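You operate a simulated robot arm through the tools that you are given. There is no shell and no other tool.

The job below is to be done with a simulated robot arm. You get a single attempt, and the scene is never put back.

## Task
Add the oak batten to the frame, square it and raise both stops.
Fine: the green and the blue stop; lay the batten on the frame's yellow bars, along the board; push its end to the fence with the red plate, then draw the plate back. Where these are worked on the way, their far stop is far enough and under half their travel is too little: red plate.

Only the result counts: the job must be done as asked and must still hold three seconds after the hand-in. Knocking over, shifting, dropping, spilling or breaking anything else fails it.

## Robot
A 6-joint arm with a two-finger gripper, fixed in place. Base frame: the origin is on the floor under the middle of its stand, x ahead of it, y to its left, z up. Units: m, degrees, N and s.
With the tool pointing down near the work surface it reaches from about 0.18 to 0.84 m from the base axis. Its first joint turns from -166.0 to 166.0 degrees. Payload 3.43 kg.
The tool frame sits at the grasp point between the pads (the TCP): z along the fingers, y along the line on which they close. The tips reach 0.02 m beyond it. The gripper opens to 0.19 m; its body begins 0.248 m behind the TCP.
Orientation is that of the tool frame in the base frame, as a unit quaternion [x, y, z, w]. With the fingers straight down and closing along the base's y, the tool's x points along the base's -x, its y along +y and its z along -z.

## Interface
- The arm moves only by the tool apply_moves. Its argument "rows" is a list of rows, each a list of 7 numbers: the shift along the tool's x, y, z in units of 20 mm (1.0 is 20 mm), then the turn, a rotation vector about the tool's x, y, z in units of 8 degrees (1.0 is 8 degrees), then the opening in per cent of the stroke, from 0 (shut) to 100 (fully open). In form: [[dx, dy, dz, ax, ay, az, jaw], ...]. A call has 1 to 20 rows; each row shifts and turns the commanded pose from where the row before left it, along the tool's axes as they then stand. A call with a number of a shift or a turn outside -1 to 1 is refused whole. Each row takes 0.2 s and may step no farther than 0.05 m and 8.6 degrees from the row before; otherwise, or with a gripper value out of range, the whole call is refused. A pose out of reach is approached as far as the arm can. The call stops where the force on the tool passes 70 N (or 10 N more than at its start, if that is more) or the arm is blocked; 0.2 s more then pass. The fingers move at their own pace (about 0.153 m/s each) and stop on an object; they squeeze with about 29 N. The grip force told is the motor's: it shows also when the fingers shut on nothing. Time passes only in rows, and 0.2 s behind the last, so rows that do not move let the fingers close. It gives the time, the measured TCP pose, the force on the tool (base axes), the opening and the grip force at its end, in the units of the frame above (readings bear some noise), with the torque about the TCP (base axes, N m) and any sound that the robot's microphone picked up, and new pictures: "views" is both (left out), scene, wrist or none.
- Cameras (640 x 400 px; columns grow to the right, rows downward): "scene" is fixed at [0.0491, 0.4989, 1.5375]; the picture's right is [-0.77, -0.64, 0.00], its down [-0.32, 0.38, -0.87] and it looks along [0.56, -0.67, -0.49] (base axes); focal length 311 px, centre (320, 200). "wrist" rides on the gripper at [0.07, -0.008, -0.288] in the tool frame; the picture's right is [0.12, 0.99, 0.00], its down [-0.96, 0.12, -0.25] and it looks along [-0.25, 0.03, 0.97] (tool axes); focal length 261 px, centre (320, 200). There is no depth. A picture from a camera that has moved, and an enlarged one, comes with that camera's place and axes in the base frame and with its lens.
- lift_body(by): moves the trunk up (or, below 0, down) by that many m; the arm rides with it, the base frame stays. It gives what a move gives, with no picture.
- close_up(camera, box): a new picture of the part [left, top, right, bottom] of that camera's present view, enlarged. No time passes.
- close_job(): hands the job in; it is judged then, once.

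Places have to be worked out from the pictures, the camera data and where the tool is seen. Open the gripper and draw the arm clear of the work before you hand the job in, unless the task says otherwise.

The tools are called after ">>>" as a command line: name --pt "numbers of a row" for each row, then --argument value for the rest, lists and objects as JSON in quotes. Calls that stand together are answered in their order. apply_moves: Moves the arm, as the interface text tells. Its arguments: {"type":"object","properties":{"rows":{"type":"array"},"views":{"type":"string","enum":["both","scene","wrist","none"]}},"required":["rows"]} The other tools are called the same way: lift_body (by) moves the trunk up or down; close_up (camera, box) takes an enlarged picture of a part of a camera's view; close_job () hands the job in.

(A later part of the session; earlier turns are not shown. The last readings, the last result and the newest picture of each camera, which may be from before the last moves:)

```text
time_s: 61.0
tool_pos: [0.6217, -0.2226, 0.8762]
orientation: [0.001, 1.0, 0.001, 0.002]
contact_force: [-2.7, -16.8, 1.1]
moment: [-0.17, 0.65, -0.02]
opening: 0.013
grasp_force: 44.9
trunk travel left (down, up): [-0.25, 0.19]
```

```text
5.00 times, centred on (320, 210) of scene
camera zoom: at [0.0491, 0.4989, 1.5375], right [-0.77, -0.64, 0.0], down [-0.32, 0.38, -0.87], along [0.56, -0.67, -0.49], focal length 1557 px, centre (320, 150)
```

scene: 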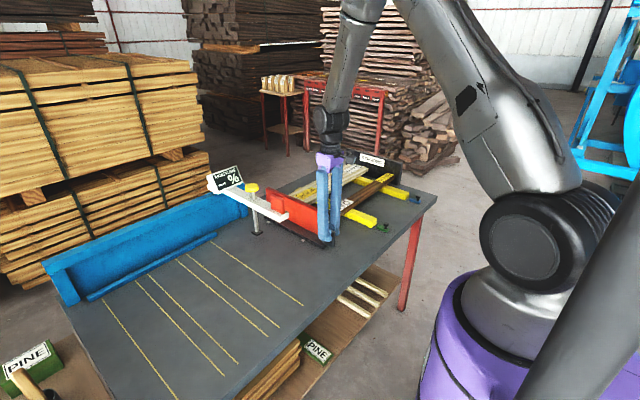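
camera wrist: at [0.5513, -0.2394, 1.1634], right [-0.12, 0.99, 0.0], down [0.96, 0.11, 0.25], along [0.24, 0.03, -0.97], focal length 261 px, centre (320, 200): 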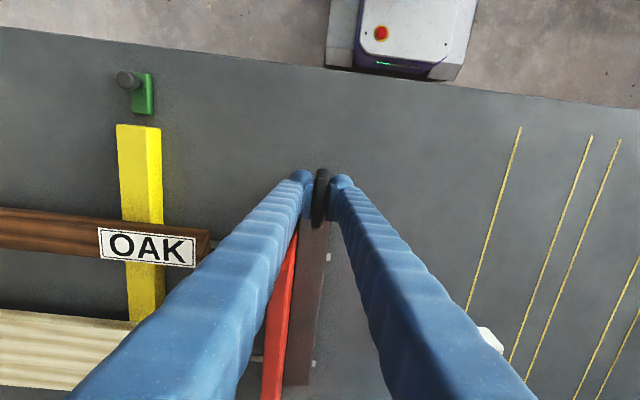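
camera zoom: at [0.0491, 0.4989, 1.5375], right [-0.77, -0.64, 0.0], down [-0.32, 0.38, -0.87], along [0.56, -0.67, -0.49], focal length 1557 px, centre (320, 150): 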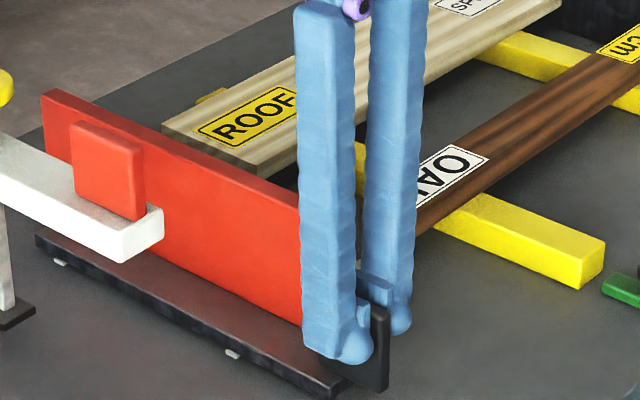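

The plate is back against its home stop at the starting place, with the force now -17 N. I ease off 1 mm, open the fingers and rise clear.

>>> apply_moves --pt "0 -0.05 0 0 0 0 0" --pt "0 0 0 0 0 0 35" --pt "0 0 0 0 0 0 35" --pt "0 0 -0.5 0 0 0 35" --pt "0 0 -1 0 0 0 35" --pt "0 0 -1 0 0 0 35" --pt "0 0 -1 0 0 0 35" --pt "0 0 -1 0 0 0 35" --pt "0 0 -1 0 0 0 35"

>>> close_up --camera "scene" --box '[260, 150, 420, 250]'

```text
time_s: 63.0
tool_pos: [0.6219, -0.2227, 0.9844]
orientation: [0.0, 1.0, 0.001, 0.001]
contact_force: [-0.1, -0.7, 0.0]
moment: [-0.03, -0.02, 0.0]
opening: 0.0665
grasp_force: 0.0
trunk travel left (down, up): [-0.25, 0.19]
camera wrist: at [0.551, -0.2327, 1.2719], right [-0.12, 0.99, 0.0], down [0.96, 0.12, 0.25], along [0.25, 0.03, -0.97], focal length 261 px, centre (320, 200)
```

scene: 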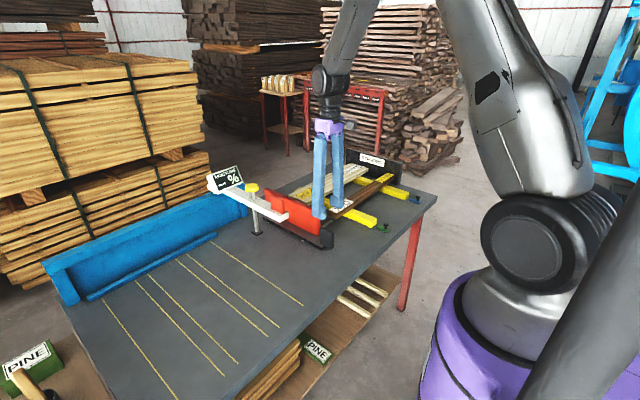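
wrist: 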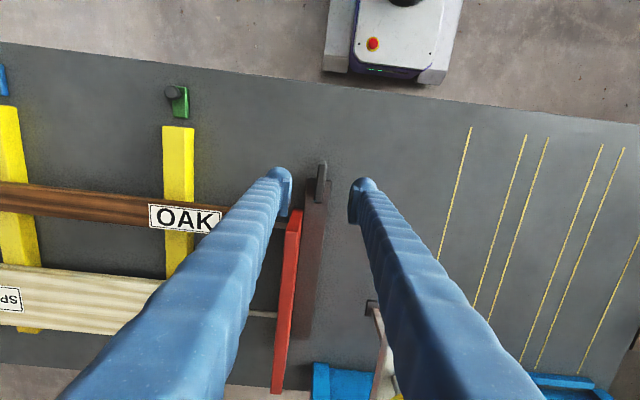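

```text
4.00 times, centred on (340, 200) of scene
camera zoom: at [0.0491, 0.4989, 1.5375], right [-0.77, -0.64, 0.0], down [-0.32, 0.38, -0.87], along [0.56, -0.67, -0.49], focal length 1246 px, centre (240, 200)
```

zoom: 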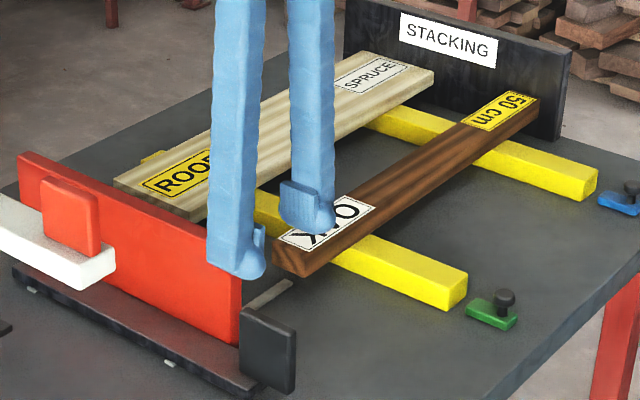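

The plate stands back at its start and the batten lies flush at the fence side. I now go above the green stop's knob near (0.513, -0.470).

>>> apply_moves --pt "0.42 -0.95 0.1 0 0 0 35" --pt "0.42 -0.95 0.1 0 0 0 35" --pt "0.42 -0.95 0.1 0 0 0 35" --pt "0.42 -0.95 0.1 0 0 0 35" --pt "0.42 -0.95 0.1 0 0 0 35" --pt "0.42 -0.95 0.1 0 0 0 35" --pt "0.42 -0.95 0.1 0 0 0 35" --pt "0.42 -0.95 0.1 0 0 0 35" --pt "0.42 -0.95 0.1 0 0 0 35" --pt "0.42 -0.95 0.1 0 0 0 35" --pt "0.42 -0.95 0.1 0 0 0 35" --pt "0.42 -0.95 0.1 0 0 0 35" --pt "0.42 -0.95 0.1 0 0 0 35" --pt "0 0 1 0 0 0 35" --pt "0 0 1 0 0 0 35"

>>> close_up --camera "wrist" --box '[240, 120, 400, 280]'

>>> close_up --camera "scene" --box '[350, 190, 430, 240]'

```text
time_s: 66.2
tool_pos: [0.5113, -0.469, 0.9185]
orientation: [0.0, 1.0, 0.001, -0.001]
contact_force: [0.7, -0.4, 0.2]
moment: [0.01, 0.05, 0.0]
opening: 0.0665
grasp_force: 0.0
trunk travel left (down, up): [-0.25, 0.19]
camera wrist: at [0.4408, -0.4785, 1.2061], right [-0.12, 0.99, 0.0], down [0.96, 0.12, 0.25], along [0.25, 0.03, -0.97], focal length 261 px, centre (320, 200)
```

scene: 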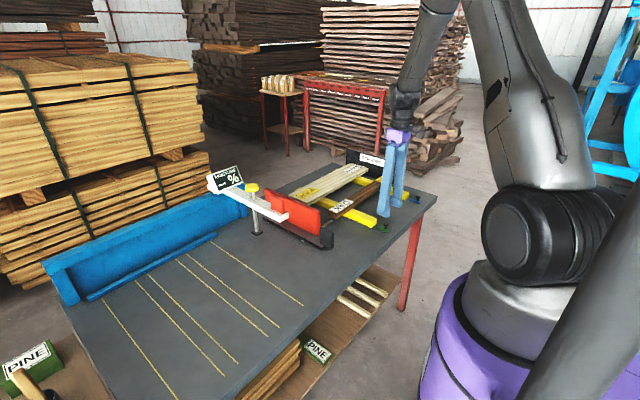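
wrist: 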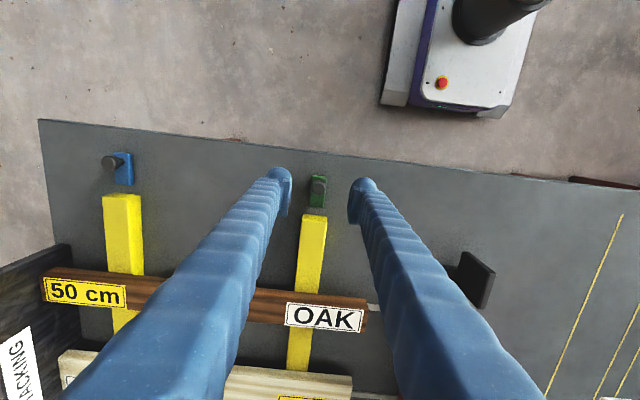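

```text
2.50 times, centred on (320, 200) of wrist
camera zoom: at [0.4408, -0.4785, 1.2061], right [-0.12, 0.99, 0.0], down [0.96, 0.12, 0.25], along [0.25, 0.03, -0.97], focal length 652 px, centre (320, 200)
```

zoom: 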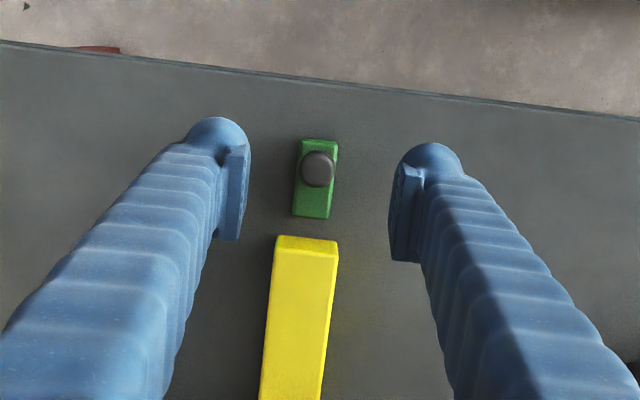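

```text
8.00 times, centred on (390, 215) of scene
camera zoom: at [0.0491, 0.4989, 1.5375], right [-0.77, -0.64, 0.0], down [-0.32, 0.38, -0.87], along [0.56, -0.67, -0.49], focal length 2491 px, centre (-240, 80)
```

zoom: 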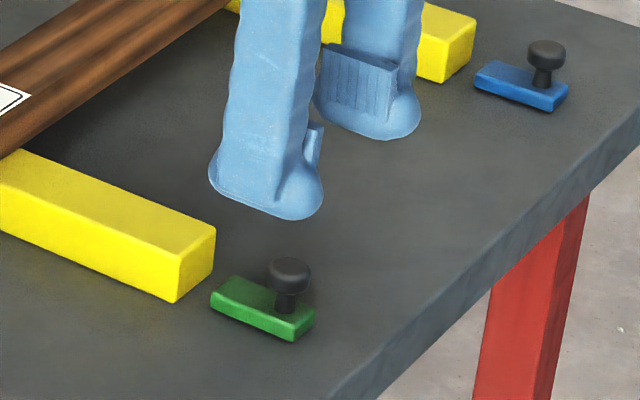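

The knob sits at about (0.516, -0.471, 0.845), centred between the fingers. I lower to z≈0.845, close on it, and check the grip.

>>> apply_moves --pt "-0.06 -0.02 0.92 0 0 0 30" --pt "-0.06 -0.02 0.92 0 0 0 30" --pt "-0.06 -0.02 0.92 0 0 0 30" --pt "-0.06 -0.02 0.92 0 0 0 30" --pt "0 0 0 0 0 0 30"

>>> close_up --camera "scene" --box '[350, 190, 430, 240]'

>>> close_up --camera "wrist" --box '[240, 120, 400, 280]'

```text
time_s: 67.4
tool_pos: [0.5172, -0.4707, 0.8467]
orientation: [0.0, 1.0, 0.002, 0.0]
contact_force: [0.9, 0.1, -0.4]
moment: [0.02, -0.01, 0.02]
opening: 0.057
grasp_force: 0.1
trunk travel left (down, up): [-0.25, 0.19]
camera wrist: at [0.446, -0.48, 1.133], right [-0.12, 0.99, 0.0], down [0.96, 0.12, 0.25], along [0.25, 0.03, -0.97], focal length 261 px, centre (320, 200)
```

scene: 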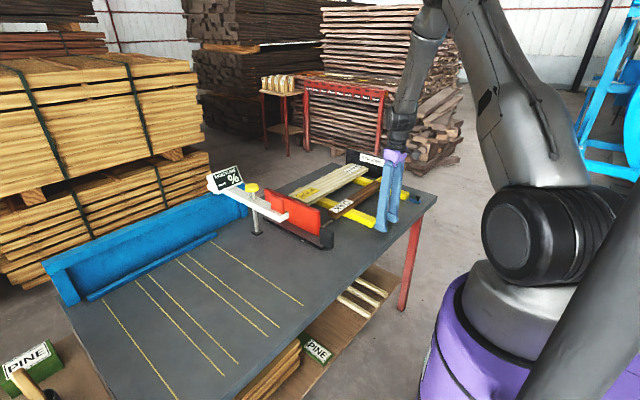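
wrist: 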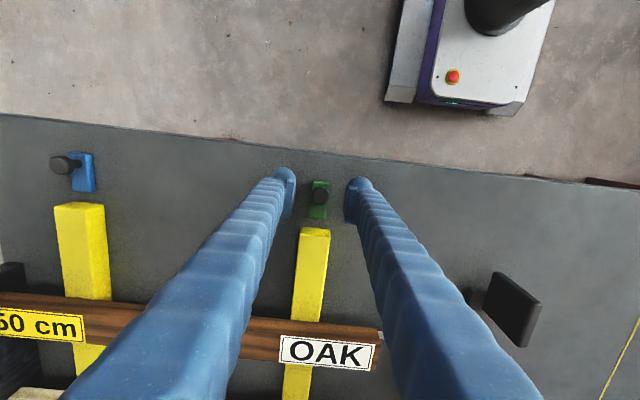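

```text
8.00 times, centred on (390, 215) of scene
camera zoom: at [0.0491, 0.4989, 1.5375], right [-0.77, -0.64, 0.0], down [-0.32, 0.38, -0.87], along [0.56, -0.67, -0.49], focal length 2491 px, centre (-240, 80)
```

zoom: 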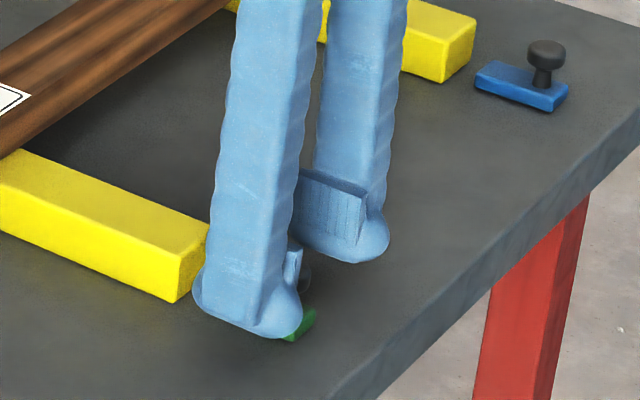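

```text
2.50 times, centred on (320, 200) of wrist
camera zoom: at [0.446, -0.48, 1.133], right [-0.12, 0.99, 0.0], down [0.96, 0.12, 0.25], along [0.25, 0.03, -0.97], focal length 652 px, centre (320, 200)
```

zoom: 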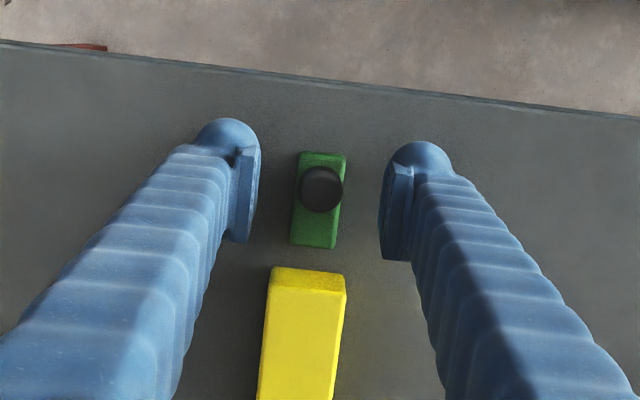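

The knob is between the pads, only slightly toward -x. I shift 3 mm and close on it.

>>> apply_moves --pt "0.15 0 0 0 0 0 30" --pt "0 0 0 0 0 0 0" --pt "0 0 0 0 0 0 0" --pt "0 0 0 0 0 0 0" --views "none"

>>> close_up --camera "wrist" --box '[240, 120, 400, 280]'

>>> close_up --camera "scene" --box '[350, 190, 430, 240]'

```text
time_s: 68.4
tool_pos: [0.5152, -0.4688, 0.846]
orientation: [0.001, 1.0, 0.001, 0.0]
contact_force: [-1.3, 3.5, -0.7]
moment: [0.05, 0.1, 0.01]
opening: 0.0173
grasp_force: 45.2
trunk travel left (down, up): [-0.25, 0.19]
```

```text
2.50 times, centred on (320, 200) of wrist
camera zoom: at [0.4434, -0.4798, 1.1331], right [-0.12, 0.99, 0.0], down [0.96, 0.12, 0.25], along [0.25, 0.03, -0.97], focal length 652 px, centre (320, 200)
```

zoom: 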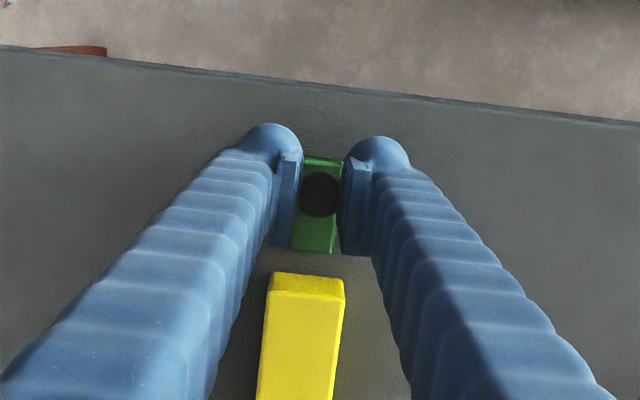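

```text
8.00 times, centred on (390, 215) of scene
camera zoom: at [0.0491, 0.4989, 1.5375], right [-0.77, -0.64, 0.0], down [-0.32, 0.38, -0.87], along [0.56, -0.67, -0.49], focal length 2491 px, centre (-240, 80)
```

zoom: 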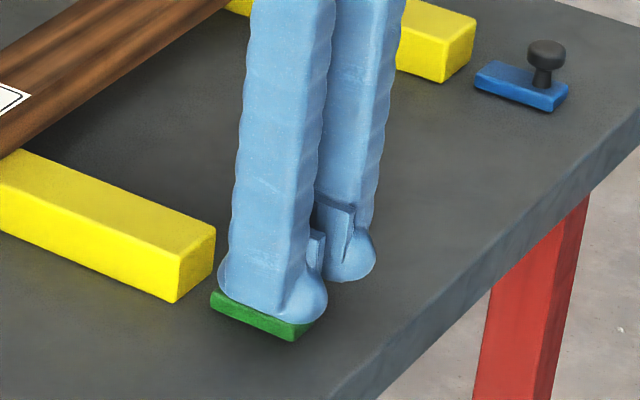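

The knob is gripped at 17 mm. I lift 4 mm and read the forces to learn how the stop moves.

>>> apply_moves --pt "0 0 -0.1 0 0 0 0" --pt "0 0 -0.1 0 0 0 0" --views "none"

>>> close_up --camera "scene" --box '[350, 190, 430, 240]'

>>> close_up --camera "wrist" --box '[240, 120, 400, 280]'

```text
time_s: 69.0
tool_pos: [0.5168, -0.472, 0.8556]
orientation: [-0.001, 1.0, -0.002, 0.003]
contact_force: [0.9, 5.1, 48.3]
moment: [0.71, -0.18, -0.44]
opening: 0.0
grasp_force: 34.4
trunk travel left (down, up): [-0.25, 0.19]
```

```text
8.00 times, centred on (390, 215) of scene
camera zoom: at [0.0491, 0.4989, 1.5375], right [-0.77, -0.64, 0.0], down [-0.32, 0.38, -0.87], along [0.56, -0.67, -0.49], focal length 2491 px, centre (-240, 80)
```

zoom: 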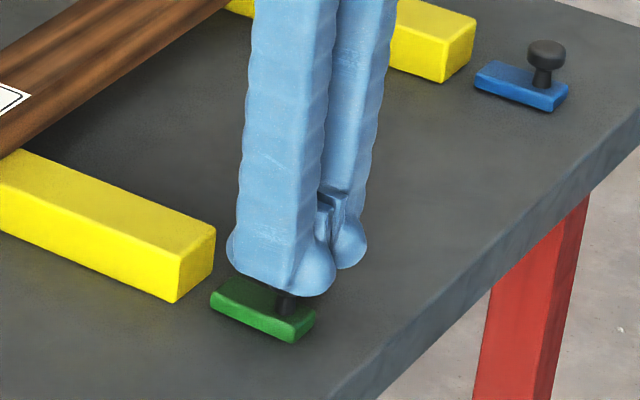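

```text
2.50 times, centred on (320, 200) of wrist
camera zoom: at [0.444, -0.4802, 1.1418], right [-0.12, 0.99, 0.0], down [0.96, 0.12, 0.25], along [0.25, 0.03, -0.97], focal length 652 px, centre (320, 200)
```

zoom: 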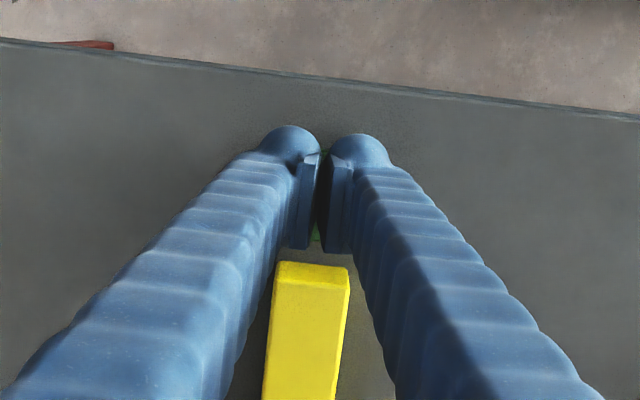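

The pads slipped off over the top of the cap, so the knob is lower than I judged, with its top at about z=0.836. I rise, open, and go down about 13 mm deeper, with the tips just above the green block.

>>> apply_moves --pt "0 0 -0.5 0 0 0 0" --pt "0 0 -0.5 0 0 0 0" --pt "0 0 0 0 0 0 30" --pt "0 0 0 0 0 0 30"

>>> close_up --camera "wrist" --box '[240, 120, 400, 280]'

>>> close_up --camera "scene" --box '[350, 190, 430, 240]'

```text
time_s: 70.0
tool_pos: [0.5149, -0.4713, 0.8695]
orientation: [0.0, 1.0, 0.002, 0.0]
contact_force: [0.7, 0.7, -0.3]
moment: [-0.01, 0.0, -0.02]
opening: 0.057
grasp_force: 0.0
trunk travel left (down, up): [-0.25, 0.19]
camera wrist: at [0.4438, -0.4801, 1.1566], right [-0.12, 0.99, 0.0], down [0.96, 0.12, 0.25], along [0.25, 0.03, -0.97], focal length 261 px, centre (320, 200)
```

scene: 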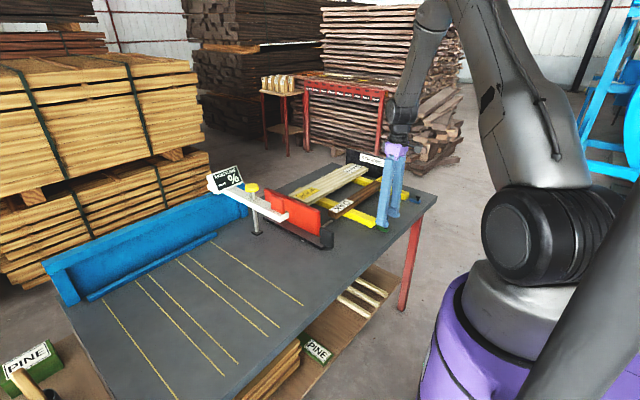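
wrist: 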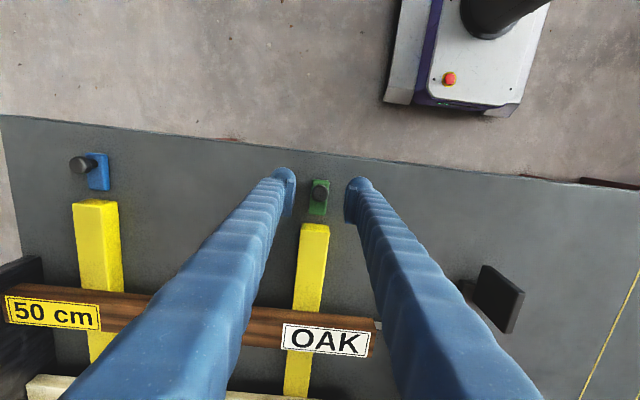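

```text
2.50 times, centred on (320, 200) of wrist
camera zoom: at [0.4438, -0.4801, 1.1566], right [-0.12, 0.99, 0.0], down [0.96, 0.12, 0.25], along [0.25, 0.03, -0.97], focal length 652 px, centre (320, 200)
```

zoom: 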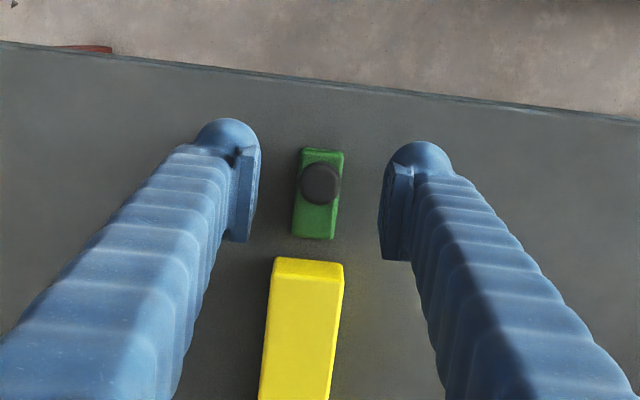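

```text
8.00 times, centred on (390, 215) of scene
camera zoom: at [0.0491, 0.4989, 1.5375], right [-0.77, -0.64, 0.0], down [-0.32, 0.38, -0.87], along [0.56, -0.67, -0.49], focal length 2491 px, centre (-240, 80)
```

zoom: 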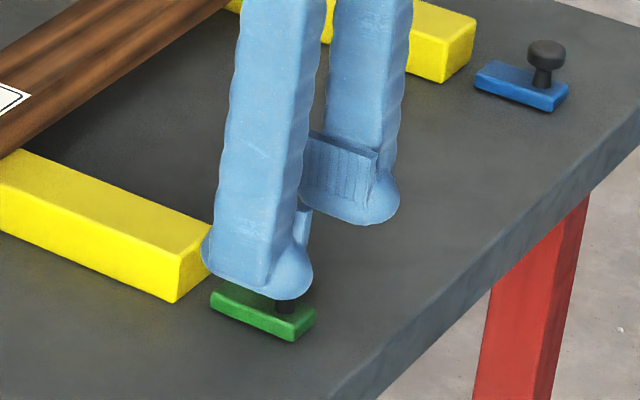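

The stop is unchanged. I descend to z≈0.832, aligned at (0.517, -0.471), and check for any contact before closing.

>>> apply_moves --pt "-0.05 0 0.7 0 0 0 30" --pt "-0.05 0 0.7 0 0 0 30" --pt "0 0 0.45 0 0 0 30" --pt "0 0 0 0 0 0 30" --views "none"

>>> close_up --camera "wrist" --box '[240, 120, 400, 280]'

>>> close_up --camera "scene" --box '[350, 190, 430, 240]'

```text
time_s: 71.0
tool_pos: [0.5161, -0.4709, 0.8324]
orientation: [0.0, 1.0, 0.001, 0.0]
contact_force: [-0.7, 0.8, -0.2]
moment: [0.03, 0.02, 0.02]
opening: 0.0568
grasp_force: 0.1
trunk travel left (down, up): [-0.25, 0.19]
```

```text
2.50 times, centred on (320, 200) of wrist
camera zoom: at [0.4455, -0.4799, 1.1197], right [-0.12, 0.99, 0.0], down [0.96, 0.12, 0.25], along [0.25, 0.03, -0.97], focal length 652 px, centre (320, 200)
```

zoom: 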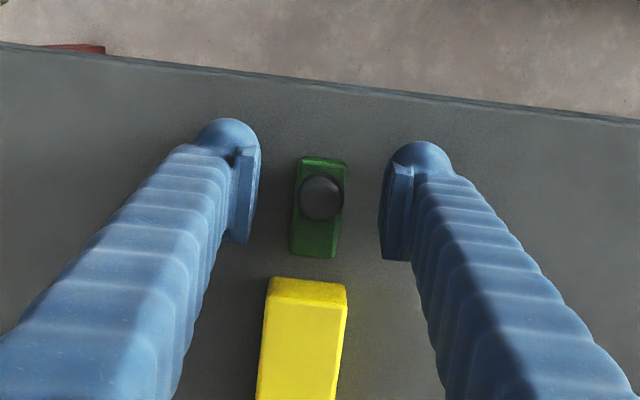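

```text
8.00 times, centred on (390, 215) of scene
camera zoom: at [0.0491, 0.4989, 1.5375], right [-0.77, -0.64, 0.0], down [-0.32, 0.38, -0.87], along [0.56, -0.67, -0.49], focal length 2491 px, centre (-240, 80)
```

zoom: 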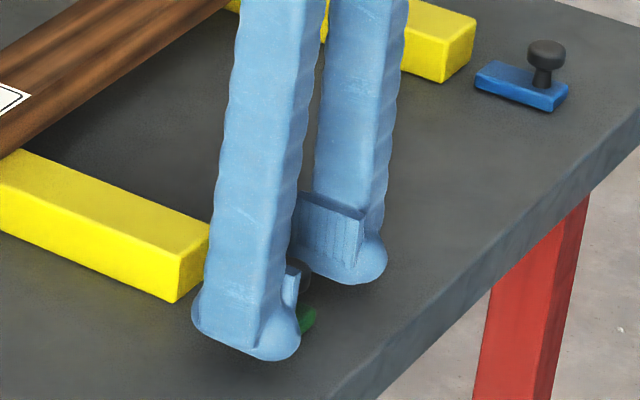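

The knob is well centred at this depth. I close on it now.

>>> apply_moves --pt "0 0 0 0 0 0 0" --pt "0 0 0 0 0 0 0" --pt "0 0 0 0 0 0 0" --views "none"

>>> close_up --camera "scene" --box '[350, 190, 430, 240]'

>>> close_up --camera "wrist" --box '[240, 120, 400, 280]'

```text
time_s: 71.8
tool_pos: [0.5165, -0.4701, 0.8332]
orientation: [0.0, 1.0, 0.002, 0.0]
contact_force: [1.2, 1.6, -4.0]
moment: [0.02, 0.08, 0.01]
opening: 0.0183
grasp_force: 45.6
trunk travel left (down, up): [-0.25, 0.19]
```

```text
8.00 times, centred on (390, 215) of scene
camera zoom: at [0.0491, 0.4989, 1.5375], right [-0.77, -0.64, 0.0], down [-0.32, 0.38, -0.87], along [0.56, -0.67, -0.49], focal length 2491 px, centre (-240, 80)
```

zoom: 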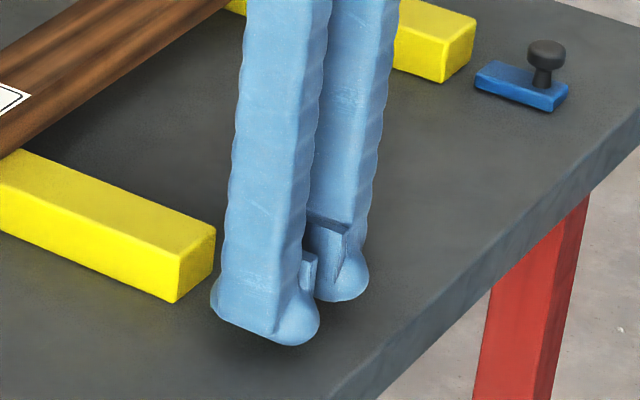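

```text
2.50 times, centred on (320, 200) of wrist
camera zoom: at [0.4456, -0.4797, 1.1196], right [-0.12, 0.99, 0.0], down [0.96, 0.12, 0.25], along [0.25, 0.03, -0.97], focal length 652 px, centre (320, 200)
```

zoom: 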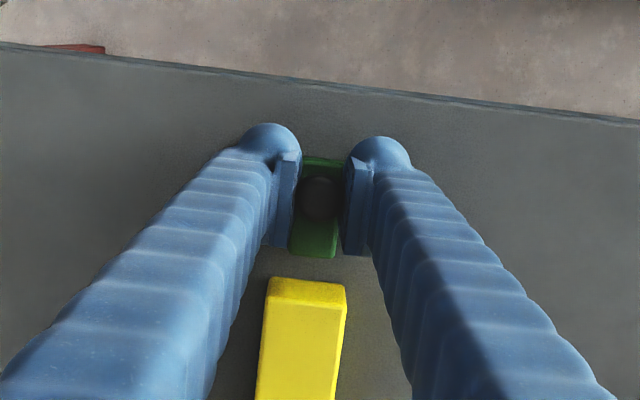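

The grip is now on the full cap, 18.3 mm at 45 N. I lift only 2 mm and read the reaction.

>>> apply_moves --pt "0 0 -0.1 0 0 0 0" --views "none"

>>> close_up --camera "scene" --box '[350, 190, 430, 240]'

```text
time_s: 72.2
tool_pos: [0.5157, -0.4698, 0.8329]
orientation: [0.0, 1.0, 0.002, -0.001]
contact_force: [2.1, -1.0, -23.0]
moment: [-0.06, 0.84, -0.02]
opening: 0.0184
grasp_force: 45.0
trunk travel left (down, up): [-0.25, 0.19]
```

```text
8.00 times, centred on (390, 215) of scene
camera zoom: at [0.0491, 0.4989, 1.5375], right [-0.77, -0.64, 0.0], down [-0.32, 0.38, -0.87], along [0.56, -0.67, -0.49], focal length 2491 px, centre (-240, 80)
```

zoom: 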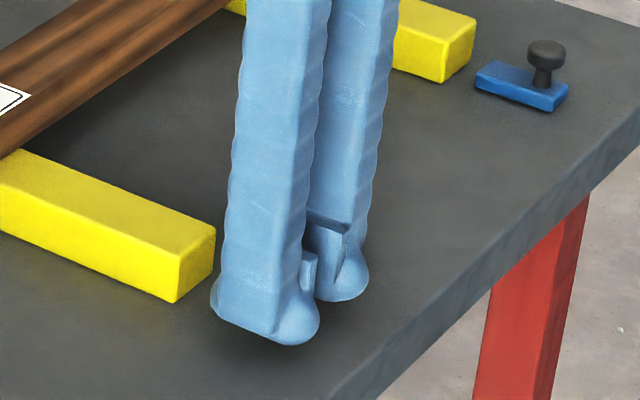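

The reaction (23 N down, 0.84 N m) puts the pivot about 36 mm toward +x of the knob. So the stop is hinged at its bar-side end and has to be flipped up, not lifted straight. I release the knob and set the closed fingers on its -x side, to push it over toward +x and up.

>>> apply_moves --pt "0 0 0.1 0 0 0 0" --pt "0 0 0 0 0 0 25" --pt "0 0 0 0 0 0 25" --pt "0 0 -1 0 0 0 25" --pt "0 0 -1 0 0 0 25" --pt "1 0 0 0 0 0 0" --pt "1 0 0 0 0 0 0" --pt "0.4 0 0 0 0 0 0"

>>> close_up --camera "wrist" --box '[240, 120, 400, 280]'

>>> close_up --camera "scene" --box '[350, 190, 430, 240]'

```text
time_s: 74.0
tool_pos: [0.4682, -0.4699, 0.8722]
orientation: [0.0, 1.0, 0.001, 0.001]
contact_force: [0.6, 1.2, 0.5]
moment: [0.01, 0.03, 0.02]
opening: 0.0
grasp_force: 29.1
trunk travel left (down, up): [-0.25, 0.19]
camera wrist: at [0.3972, -0.4793, 1.1598], right [-0.12, 0.99, 0.0], down [0.96, 0.12, 0.25], along [0.25, 0.03, -0.97], focal length 261 px, centre (320, 200)
```

scene: 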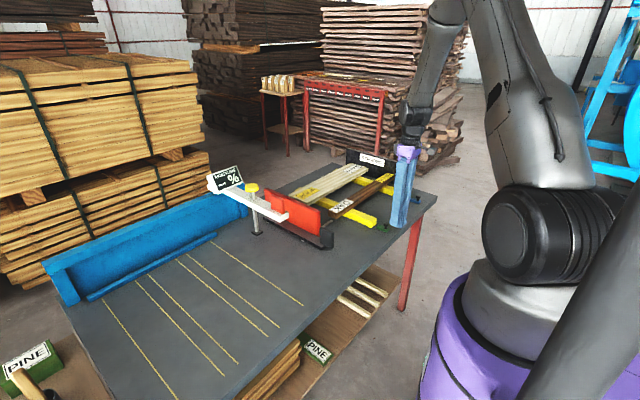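
wrist: 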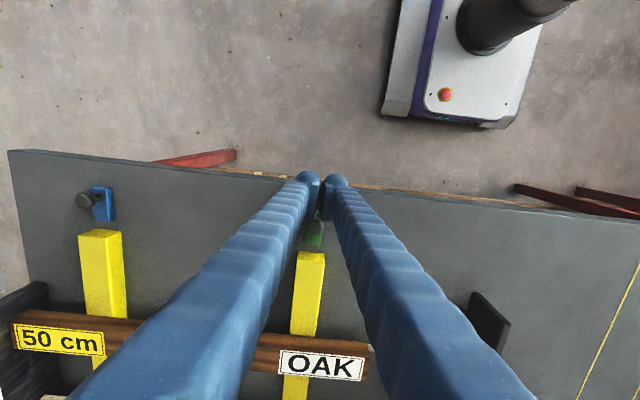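

```text
2.50 times, centred on (320, 200) of wrist
camera zoom: at [0.3972, -0.4793, 1.1598], right [-0.12, 0.99, 0.0], down [0.96, 0.12, 0.25], along [0.25, 0.03, -0.97], focal length 652 px, centre (320, 200)
```

zoom: 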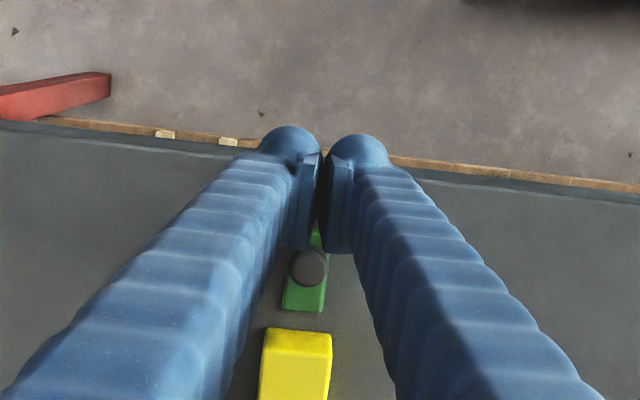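

```text
8.00 times, centred on (390, 215) of scene
camera zoom: at [0.0491, 0.4989, 1.5375], right [-0.77, -0.64, 0.0], down [-0.32, 0.38, -0.87], along [0.56, -0.67, -0.49], focal length 2491 px, centre (-240, 80)
```

zoom: 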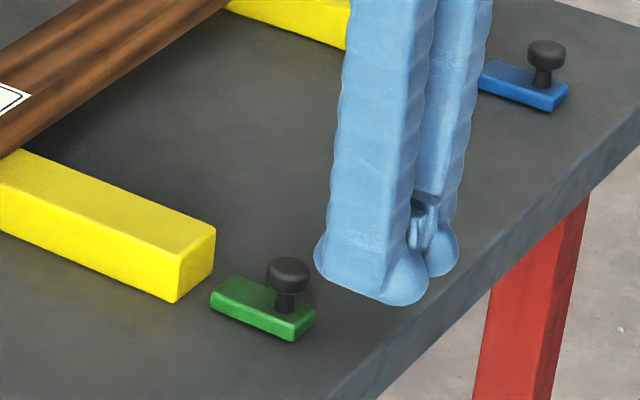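

The stop lies flat again, with the closed fingers behind it on the -x side. I lower to tip height just above the block and advance toward the knob.

>>> apply_moves --pt "0 0 0.9 0 0 0 0" --pt "0 0 0.9 0 0 0 0" --pt "-0.5 0 0 0 0 0 0" --pt "-0.25 0 0 0 0 0 0" --views "none"

>>> close_up --camera "scene" --box '[350, 190, 430, 240]'

>>> close_up --camera "wrist" --box '[240, 120, 400, 280]'

```text
time_s: 75.0
tool_pos: [0.4821, -0.4699, 0.8355]
orientation: [0.0, 1.0, 0.002, 0.0]
contact_force: [0.0, -0.6, -0.1]
moment: [0.0, 0.0, 0.01]
opening: 0.0001
grasp_force: 28.9
trunk travel left (down, up): [-0.25, 0.19]
```

```text
8.00 times, centred on (390, 215) of scene
camera zoom: at [0.0491, 0.4989, 1.5375], right [-0.77, -0.64, 0.0], down [-0.32, 0.38, -0.87], along [0.56, -0.67, -0.49], focal length 2491 px, centre (-240, 80)
```

zoom: 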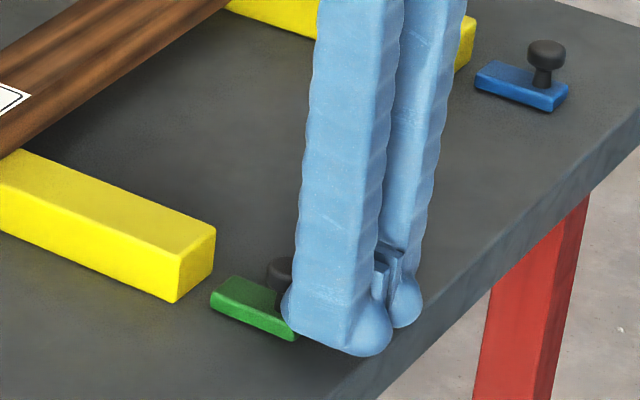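

```text
2.50 times, centred on (320, 200) of wrist
camera zoom: at [0.4117, -0.4801, 1.1229], right [-0.12, 0.99, 0.0], down [0.96, 0.12, 0.25], along [0.25, 0.03, -0.97], focal length 652 px, centre (320, 200)
```

zoom: 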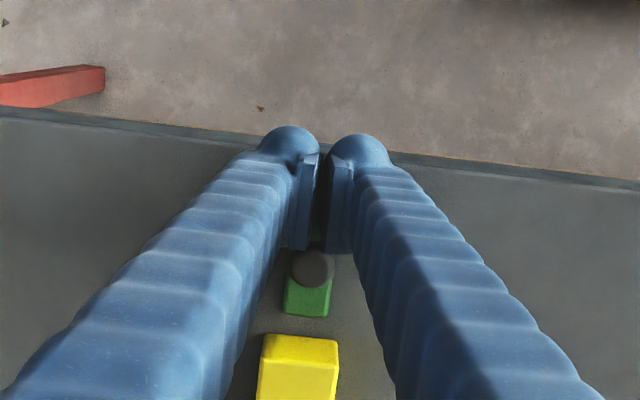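

The fingers are just short of the knob. I advance in 3 mm steps to find contact.

>>> apply_moves --pt "-0.15 0 0 0 0 0 0" --pt "-0.15 0 0 0 0 0 0" --views "none"

>>> close_up --camera "scene" --box '[350, 190, 430, 240]'

```text
time_s: 75.6
tool_pos: [0.4886, -0.4716, 0.8359]
orientation: [0.0, 1.0, 0.001, 0.001]
contact_force: [-2.5, -1.1, 2.6]
moment: [0.13, 0.24, 0.06]
opening: 0.0
grasp_force: 29.1
trunk travel left (down, up): [-0.25, 0.19]
```

```text
8.00 times, centred on (390, 215) of scene
camera zoom: at [0.0491, 0.4989, 1.5375], right [-0.77, -0.64, 0.0], down [-0.32, 0.38, -0.87], along [0.56, -0.67, -0.49], focal length 2491 px, centre (-240, 80)
```

zoom: 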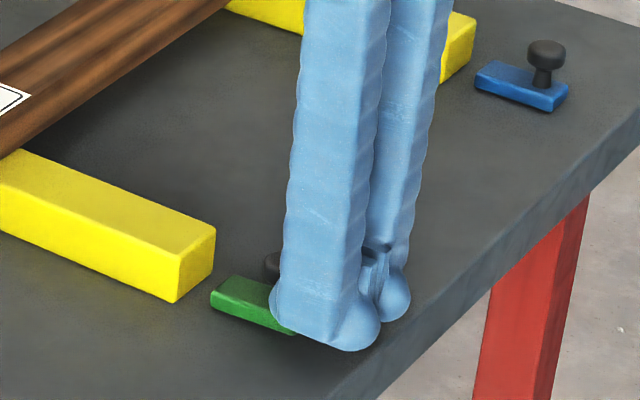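

Pushing from behind would trap the block's near end under the fingertips, so I go back to gripping the knob and turn the hand about the hinge together with the stop. I back off, rise, reopen above the knob and descend around it.

>>> apply_moves --pt "0.5 0 0 0 0 0 0" --pt "0 0 -1 0 0 0 0" --pt "0 0 -1 0 0 0 30" --pt "-0.95 0 0 0 0 0 30" --pt "-0.95 0 0 0 0 0 30" --pt "0 0 0.9 0 0 0 30" --pt "0 0 0.9 0 0 0 30" --pt "0 0 0.2 0 0 0 30" --pt "0 0 0 0 0 0 30" --views "none"

>>> close_up --camera "wrist" --box '[240, 120, 400, 280]'

>>> close_up --camera "scene" --box '[350, 190, 430, 240]'

```text
time_s: 77.6
tool_pos: [0.5177, -0.4698, 0.8375]
orientation: [0.0, 1.0, 0.0, 0.0]
contact_force: [0.3, 0.6, 0.1]
moment: [-0.04, 0.01, 0.01]
opening: 0.0569
grasp_force: 0.0
trunk travel left (down, up): [-0.25, 0.19]
```

```text
2.50 times, centred on (320, 200) of wrist
camera zoom: at [0.4461, -0.4797, 1.1243], right [-0.12, 0.99, 0.0], down [0.96, 0.12, 0.25], along [0.25, 0.03, -0.97], focal length 652 px, centre (320, 200)
```

zoom: 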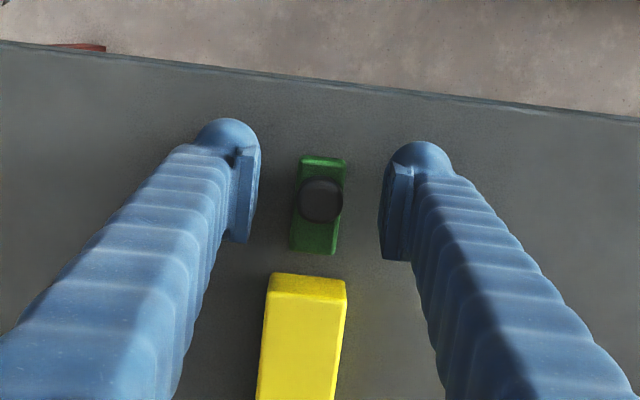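

```text
8.00 times, centred on (390, 215) of scene
camera zoom: at [0.0491, 0.4989, 1.5375], right [-0.77, -0.64, 0.0], down [-0.32, 0.38, -0.87], along [0.56, -0.67, -0.49], focal length 2491 px, centre (-240, 80)
```

zoom: 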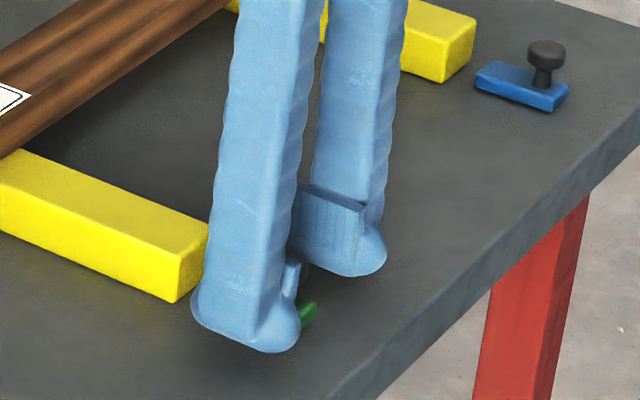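

The knob is centred between the open pads again. I lower 4 mm, close, and begin a hinge-centred rotation of 4° per row, checking forces after two rows.

>>> apply_moves --pt "0 0 0.2 0 0 0 30" --pt "0 0 0 0 0 0 0" --pt "0 0 0 0 0 0 0" --pt "0 0 0 0 0 0 0" --views "none"

>>> apply_moves --pt "-0.096 0 -0.126 0 0.5 0 0" --pt "-0.096 0 -0.126 0 0.5 0 0" --views "none"

>>> close_up --camera "scene" --box '[350, 190, 430, 240]'

>>> close_up --camera "wrist" --box '[240, 120, 400, 280]'

```text
time_s: 78.6
tool_pos: [0.5173, -0.4704, 0.8323]
orientation: [0.0, 1.0, 0.001, 0.0]
contact_force: [2.8, 3.1, -5.7]
moment: [-0.03, 0.12, 0.0]
opening: 0.0174
grasp_force: 44.7
trunk travel left (down, up): [-0.25, 0.19]
```

```text
time_s: 79.2
tool_pos: [0.521, -0.4703, 0.8385]
orientation: [0.0, 0.998, 0.001, -0.069]
contact_force: [-2.1, 0.3, 9.2]
moment: [-0.11, -0.32, 0.17]
opening: 0.0172
grasp_force: 45.4
trunk travel left (down, up): [-0.25, 0.19]
```

```text
8.00 times, centred on (390, 215) of scene
camera zoom: at [0.0491, 0.4989, 1.5375], right [-0.77, -0.64, 0.0], down [-0.32, 0.38, -0.87], along [0.56, -0.67, -0.49], focal length 2491 px, centre (-240, 80)
```

zoom: 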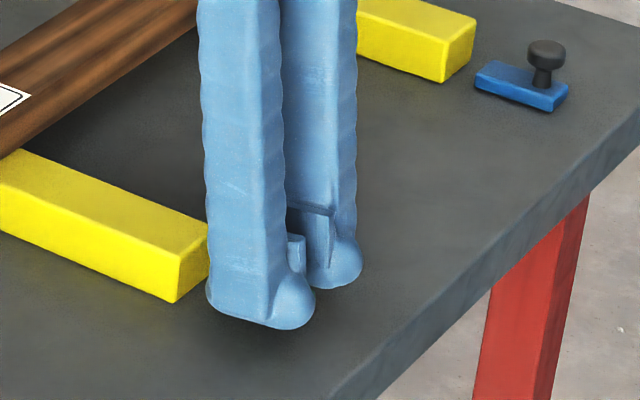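

```text
2.50 times, centred on (320, 200) of wrist
camera zoom: at [0.4907, -0.4794, 1.1317], right [-0.12, 0.99, 0.02], down [0.99, 0.12, 0.11], along [0.11, 0.03, -0.99], focal length 652 px, centre (320, 200)
```

zoom: 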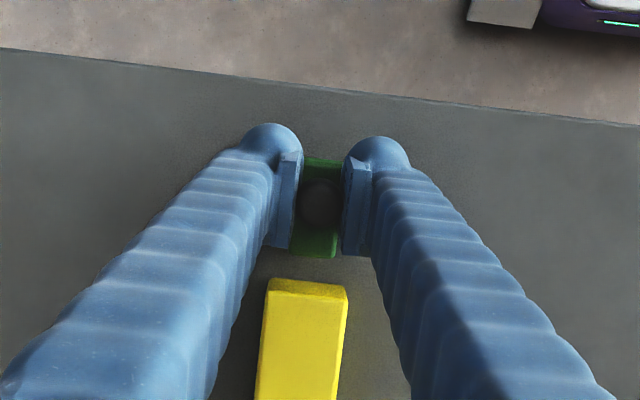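

The stop turns up with the hand under small force, now at about 8°. I continue the same arc with slightly more lift to about 20°.

>>> apply_moves --pt "-0.094 0 -0.16 0 0.5 0 0" --pt "-0.094 0 -0.145 0 0.5 0 0" --pt "-0.094 0 -0.145 0 0.5 0 0" --views "none"

>>> close_up --camera "scene" --box '[350, 190, 430, 240]'

>>> close_up --camera "wrist" --box '[240, 120, 400, 280]'

```text
time_s: 80.0
tool_pos: [0.528, -0.4718, 0.8443]
orientation: [-0.001, 0.985, 0.001, -0.174]
contact_force: [2.9, 4.7, 4.2]
moment: [-0.22, -0.23, 0.24]
opening: 0.0171
grasp_force: 44.7
trunk travel left (down, up): [-0.25, 0.19]
```

```text
8.00 times, centred on (390, 215) of scene
camera zoom: at [0.0491, 0.4989, 1.5375], right [-0.77, -0.64, 0.0], down [-0.32, 0.38, -0.87], along [0.56, -0.67, -0.49], focal length 2491 px, centre (-240, 80)
```

zoom: 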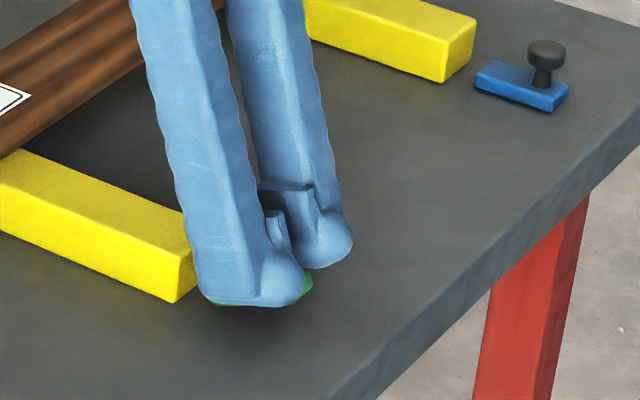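

```text
2.50 times, centred on (320, 200) of wrist
camera zoom: at [0.5604, -0.4796, 1.1385], right [-0.11, 0.99, 0.04], down [0.99, 0.12, -0.1], along [-0.1, 0.03, -0.99], focal length 652 px, centre (320, 200)
```

zoom: 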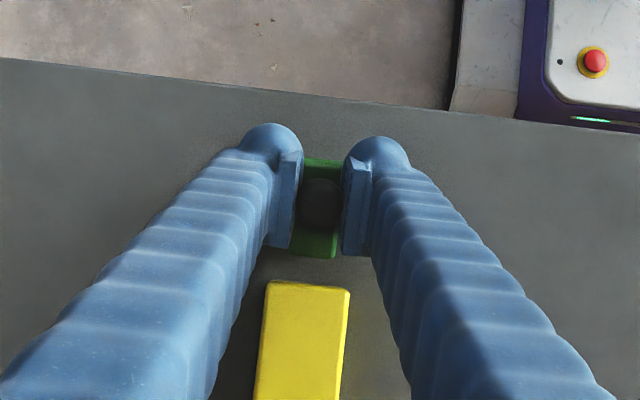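

It follows smoothly and the stop is at 20° with only a few newtons. I continue along the arc in steps, watching for the reach limit.

>>> apply_moves --pt "-0.094 0 -0.15 0 0.5 0 0" --pt "-0.094 0 -0.15 0 0.5 0 0" --pt "-0.094 0 -0.145 0 0.5 0 0" --views "none"

>>> apply_moves --pt "-0.094 0 -0.145 0 0.5 0 0" --pt "-0.094 0 -0.145 0 0.5 0 0"

>>> close_up --camera "scene" --box '[350, 190, 430, 240]'

```text
time_s: 80.8
tool_pos: [0.5376, -0.4707, 0.8489]
orientation: [0.0, 0.961, 0.002, -0.277]
contact_force: [1.0, 2.0, 1.7]
moment: [-0.12, -0.04, 0.16]
opening: 0.0172
grasp_force: 44.7
trunk travel left (down, up): [-0.25, 0.19]
```

```text
time_s: 81.4
tool_pos: [0.5428, -0.4704, 0.8524]
orientation: [0.0, 0.94, 0.002, -0.342]
contact_force: [-9.0, 4.5, -5.1]
moment: [-0.17, 0.44, 0.12]
opening: 0.0172
grasp_force: 45.2
trunk travel left (down, up): [-0.25, 0.19]
camera wrist: at [0.6744, -0.4798, 1.1175], right [-0.09, 0.99, 0.08], down [0.9, 0.12, -0.43], along [-0.44, 0.03, -0.9], focal length 261 px, centre (320, 200)
```

scene: 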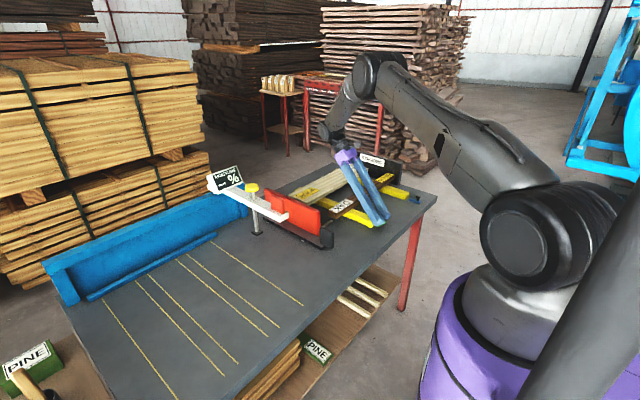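
wrist: 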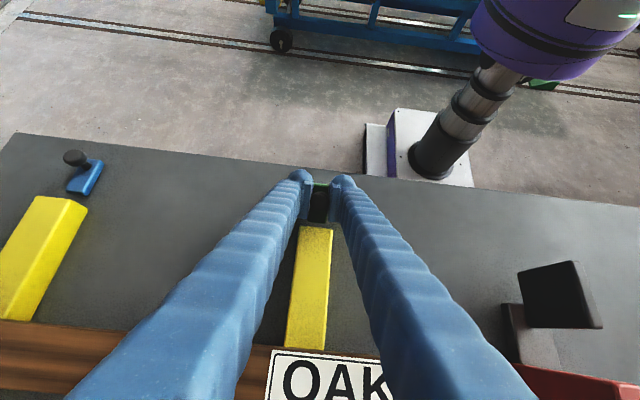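

```text
8.00 times, centred on (390, 215) of scene
camera zoom: at [0.0491, 0.4989, 1.5375], right [-0.77, -0.64, 0.0], down [-0.32, 0.38, -0.87], along [0.56, -0.67, -0.49], focal length 2491 px, centre (-240, 80)
```

zoom: 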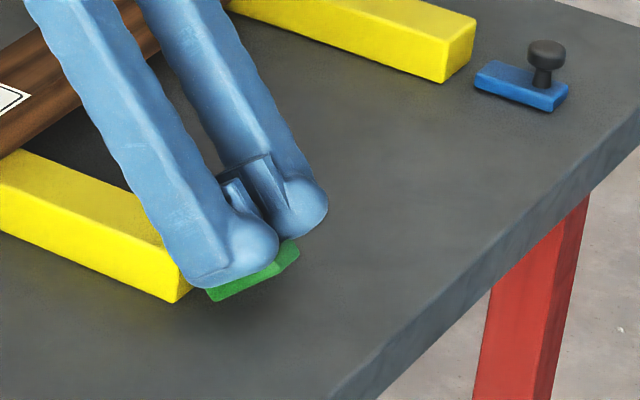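

At 40° the stop is clearly turning up with the hand. The fitted hinge is about (0.558, z 0.807), so I continue with refined arc steps.

>>> apply_moves --pt "-0.065 0 -0.13 0 0.5 0 0" --pt "-0.08 0 -0.14 0 0.5 0 0" --views "none"

>>> apply_moves --pt "-0.085 0 -0.14 0 0.5 0 0" --pt "-0.085 0 -0.14 0 0.5 0 0" --views "none"

>>> close_up --camera "scene" --box '[300, 120, 440, 240]'

```text
time_s: 82.0
tool_pos: [0.5508, -0.4717, 0.8542]
orientation: [-0.001, 0.913, 0.001, -0.407]
contact_force: [-5.3, 8.4, -15.6]
moment: [-0.16, 0.33, 0.02]
opening: 0.0171
grasp_force: 44.8
trunk travel left (down, up): [-0.25, 0.19]
```

```text
time_s: 82.6
tool_pos: [0.5543, -0.4697, 0.8564]
orientation: [-0.003, 0.885, -0.003, -0.465]
contact_force: [21.4, -11.0, -13.3]
moment: [-0.03, -1.03, 0.01]
opening: 0.0179
grasp_force: 45.2
out of reach, approached as far as the arm can: row 2
trunk travel left (down, up): [-0.25, 0.19]
```

```text
3.33 times, centred on (370, 180) of scene
camera zoom: at [0.0491, 0.4989, 1.5375], right [-0.77, -0.64, 0.0], down [-0.32, 0.38, -0.87], along [0.56, -0.67, -0.49], focal length 1038 px, centre (153, 267)
```

zoom: 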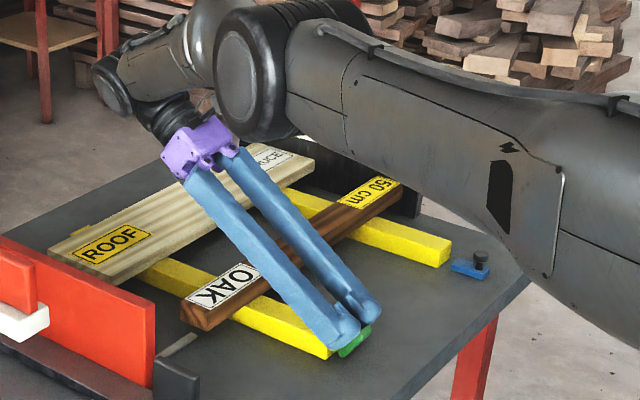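

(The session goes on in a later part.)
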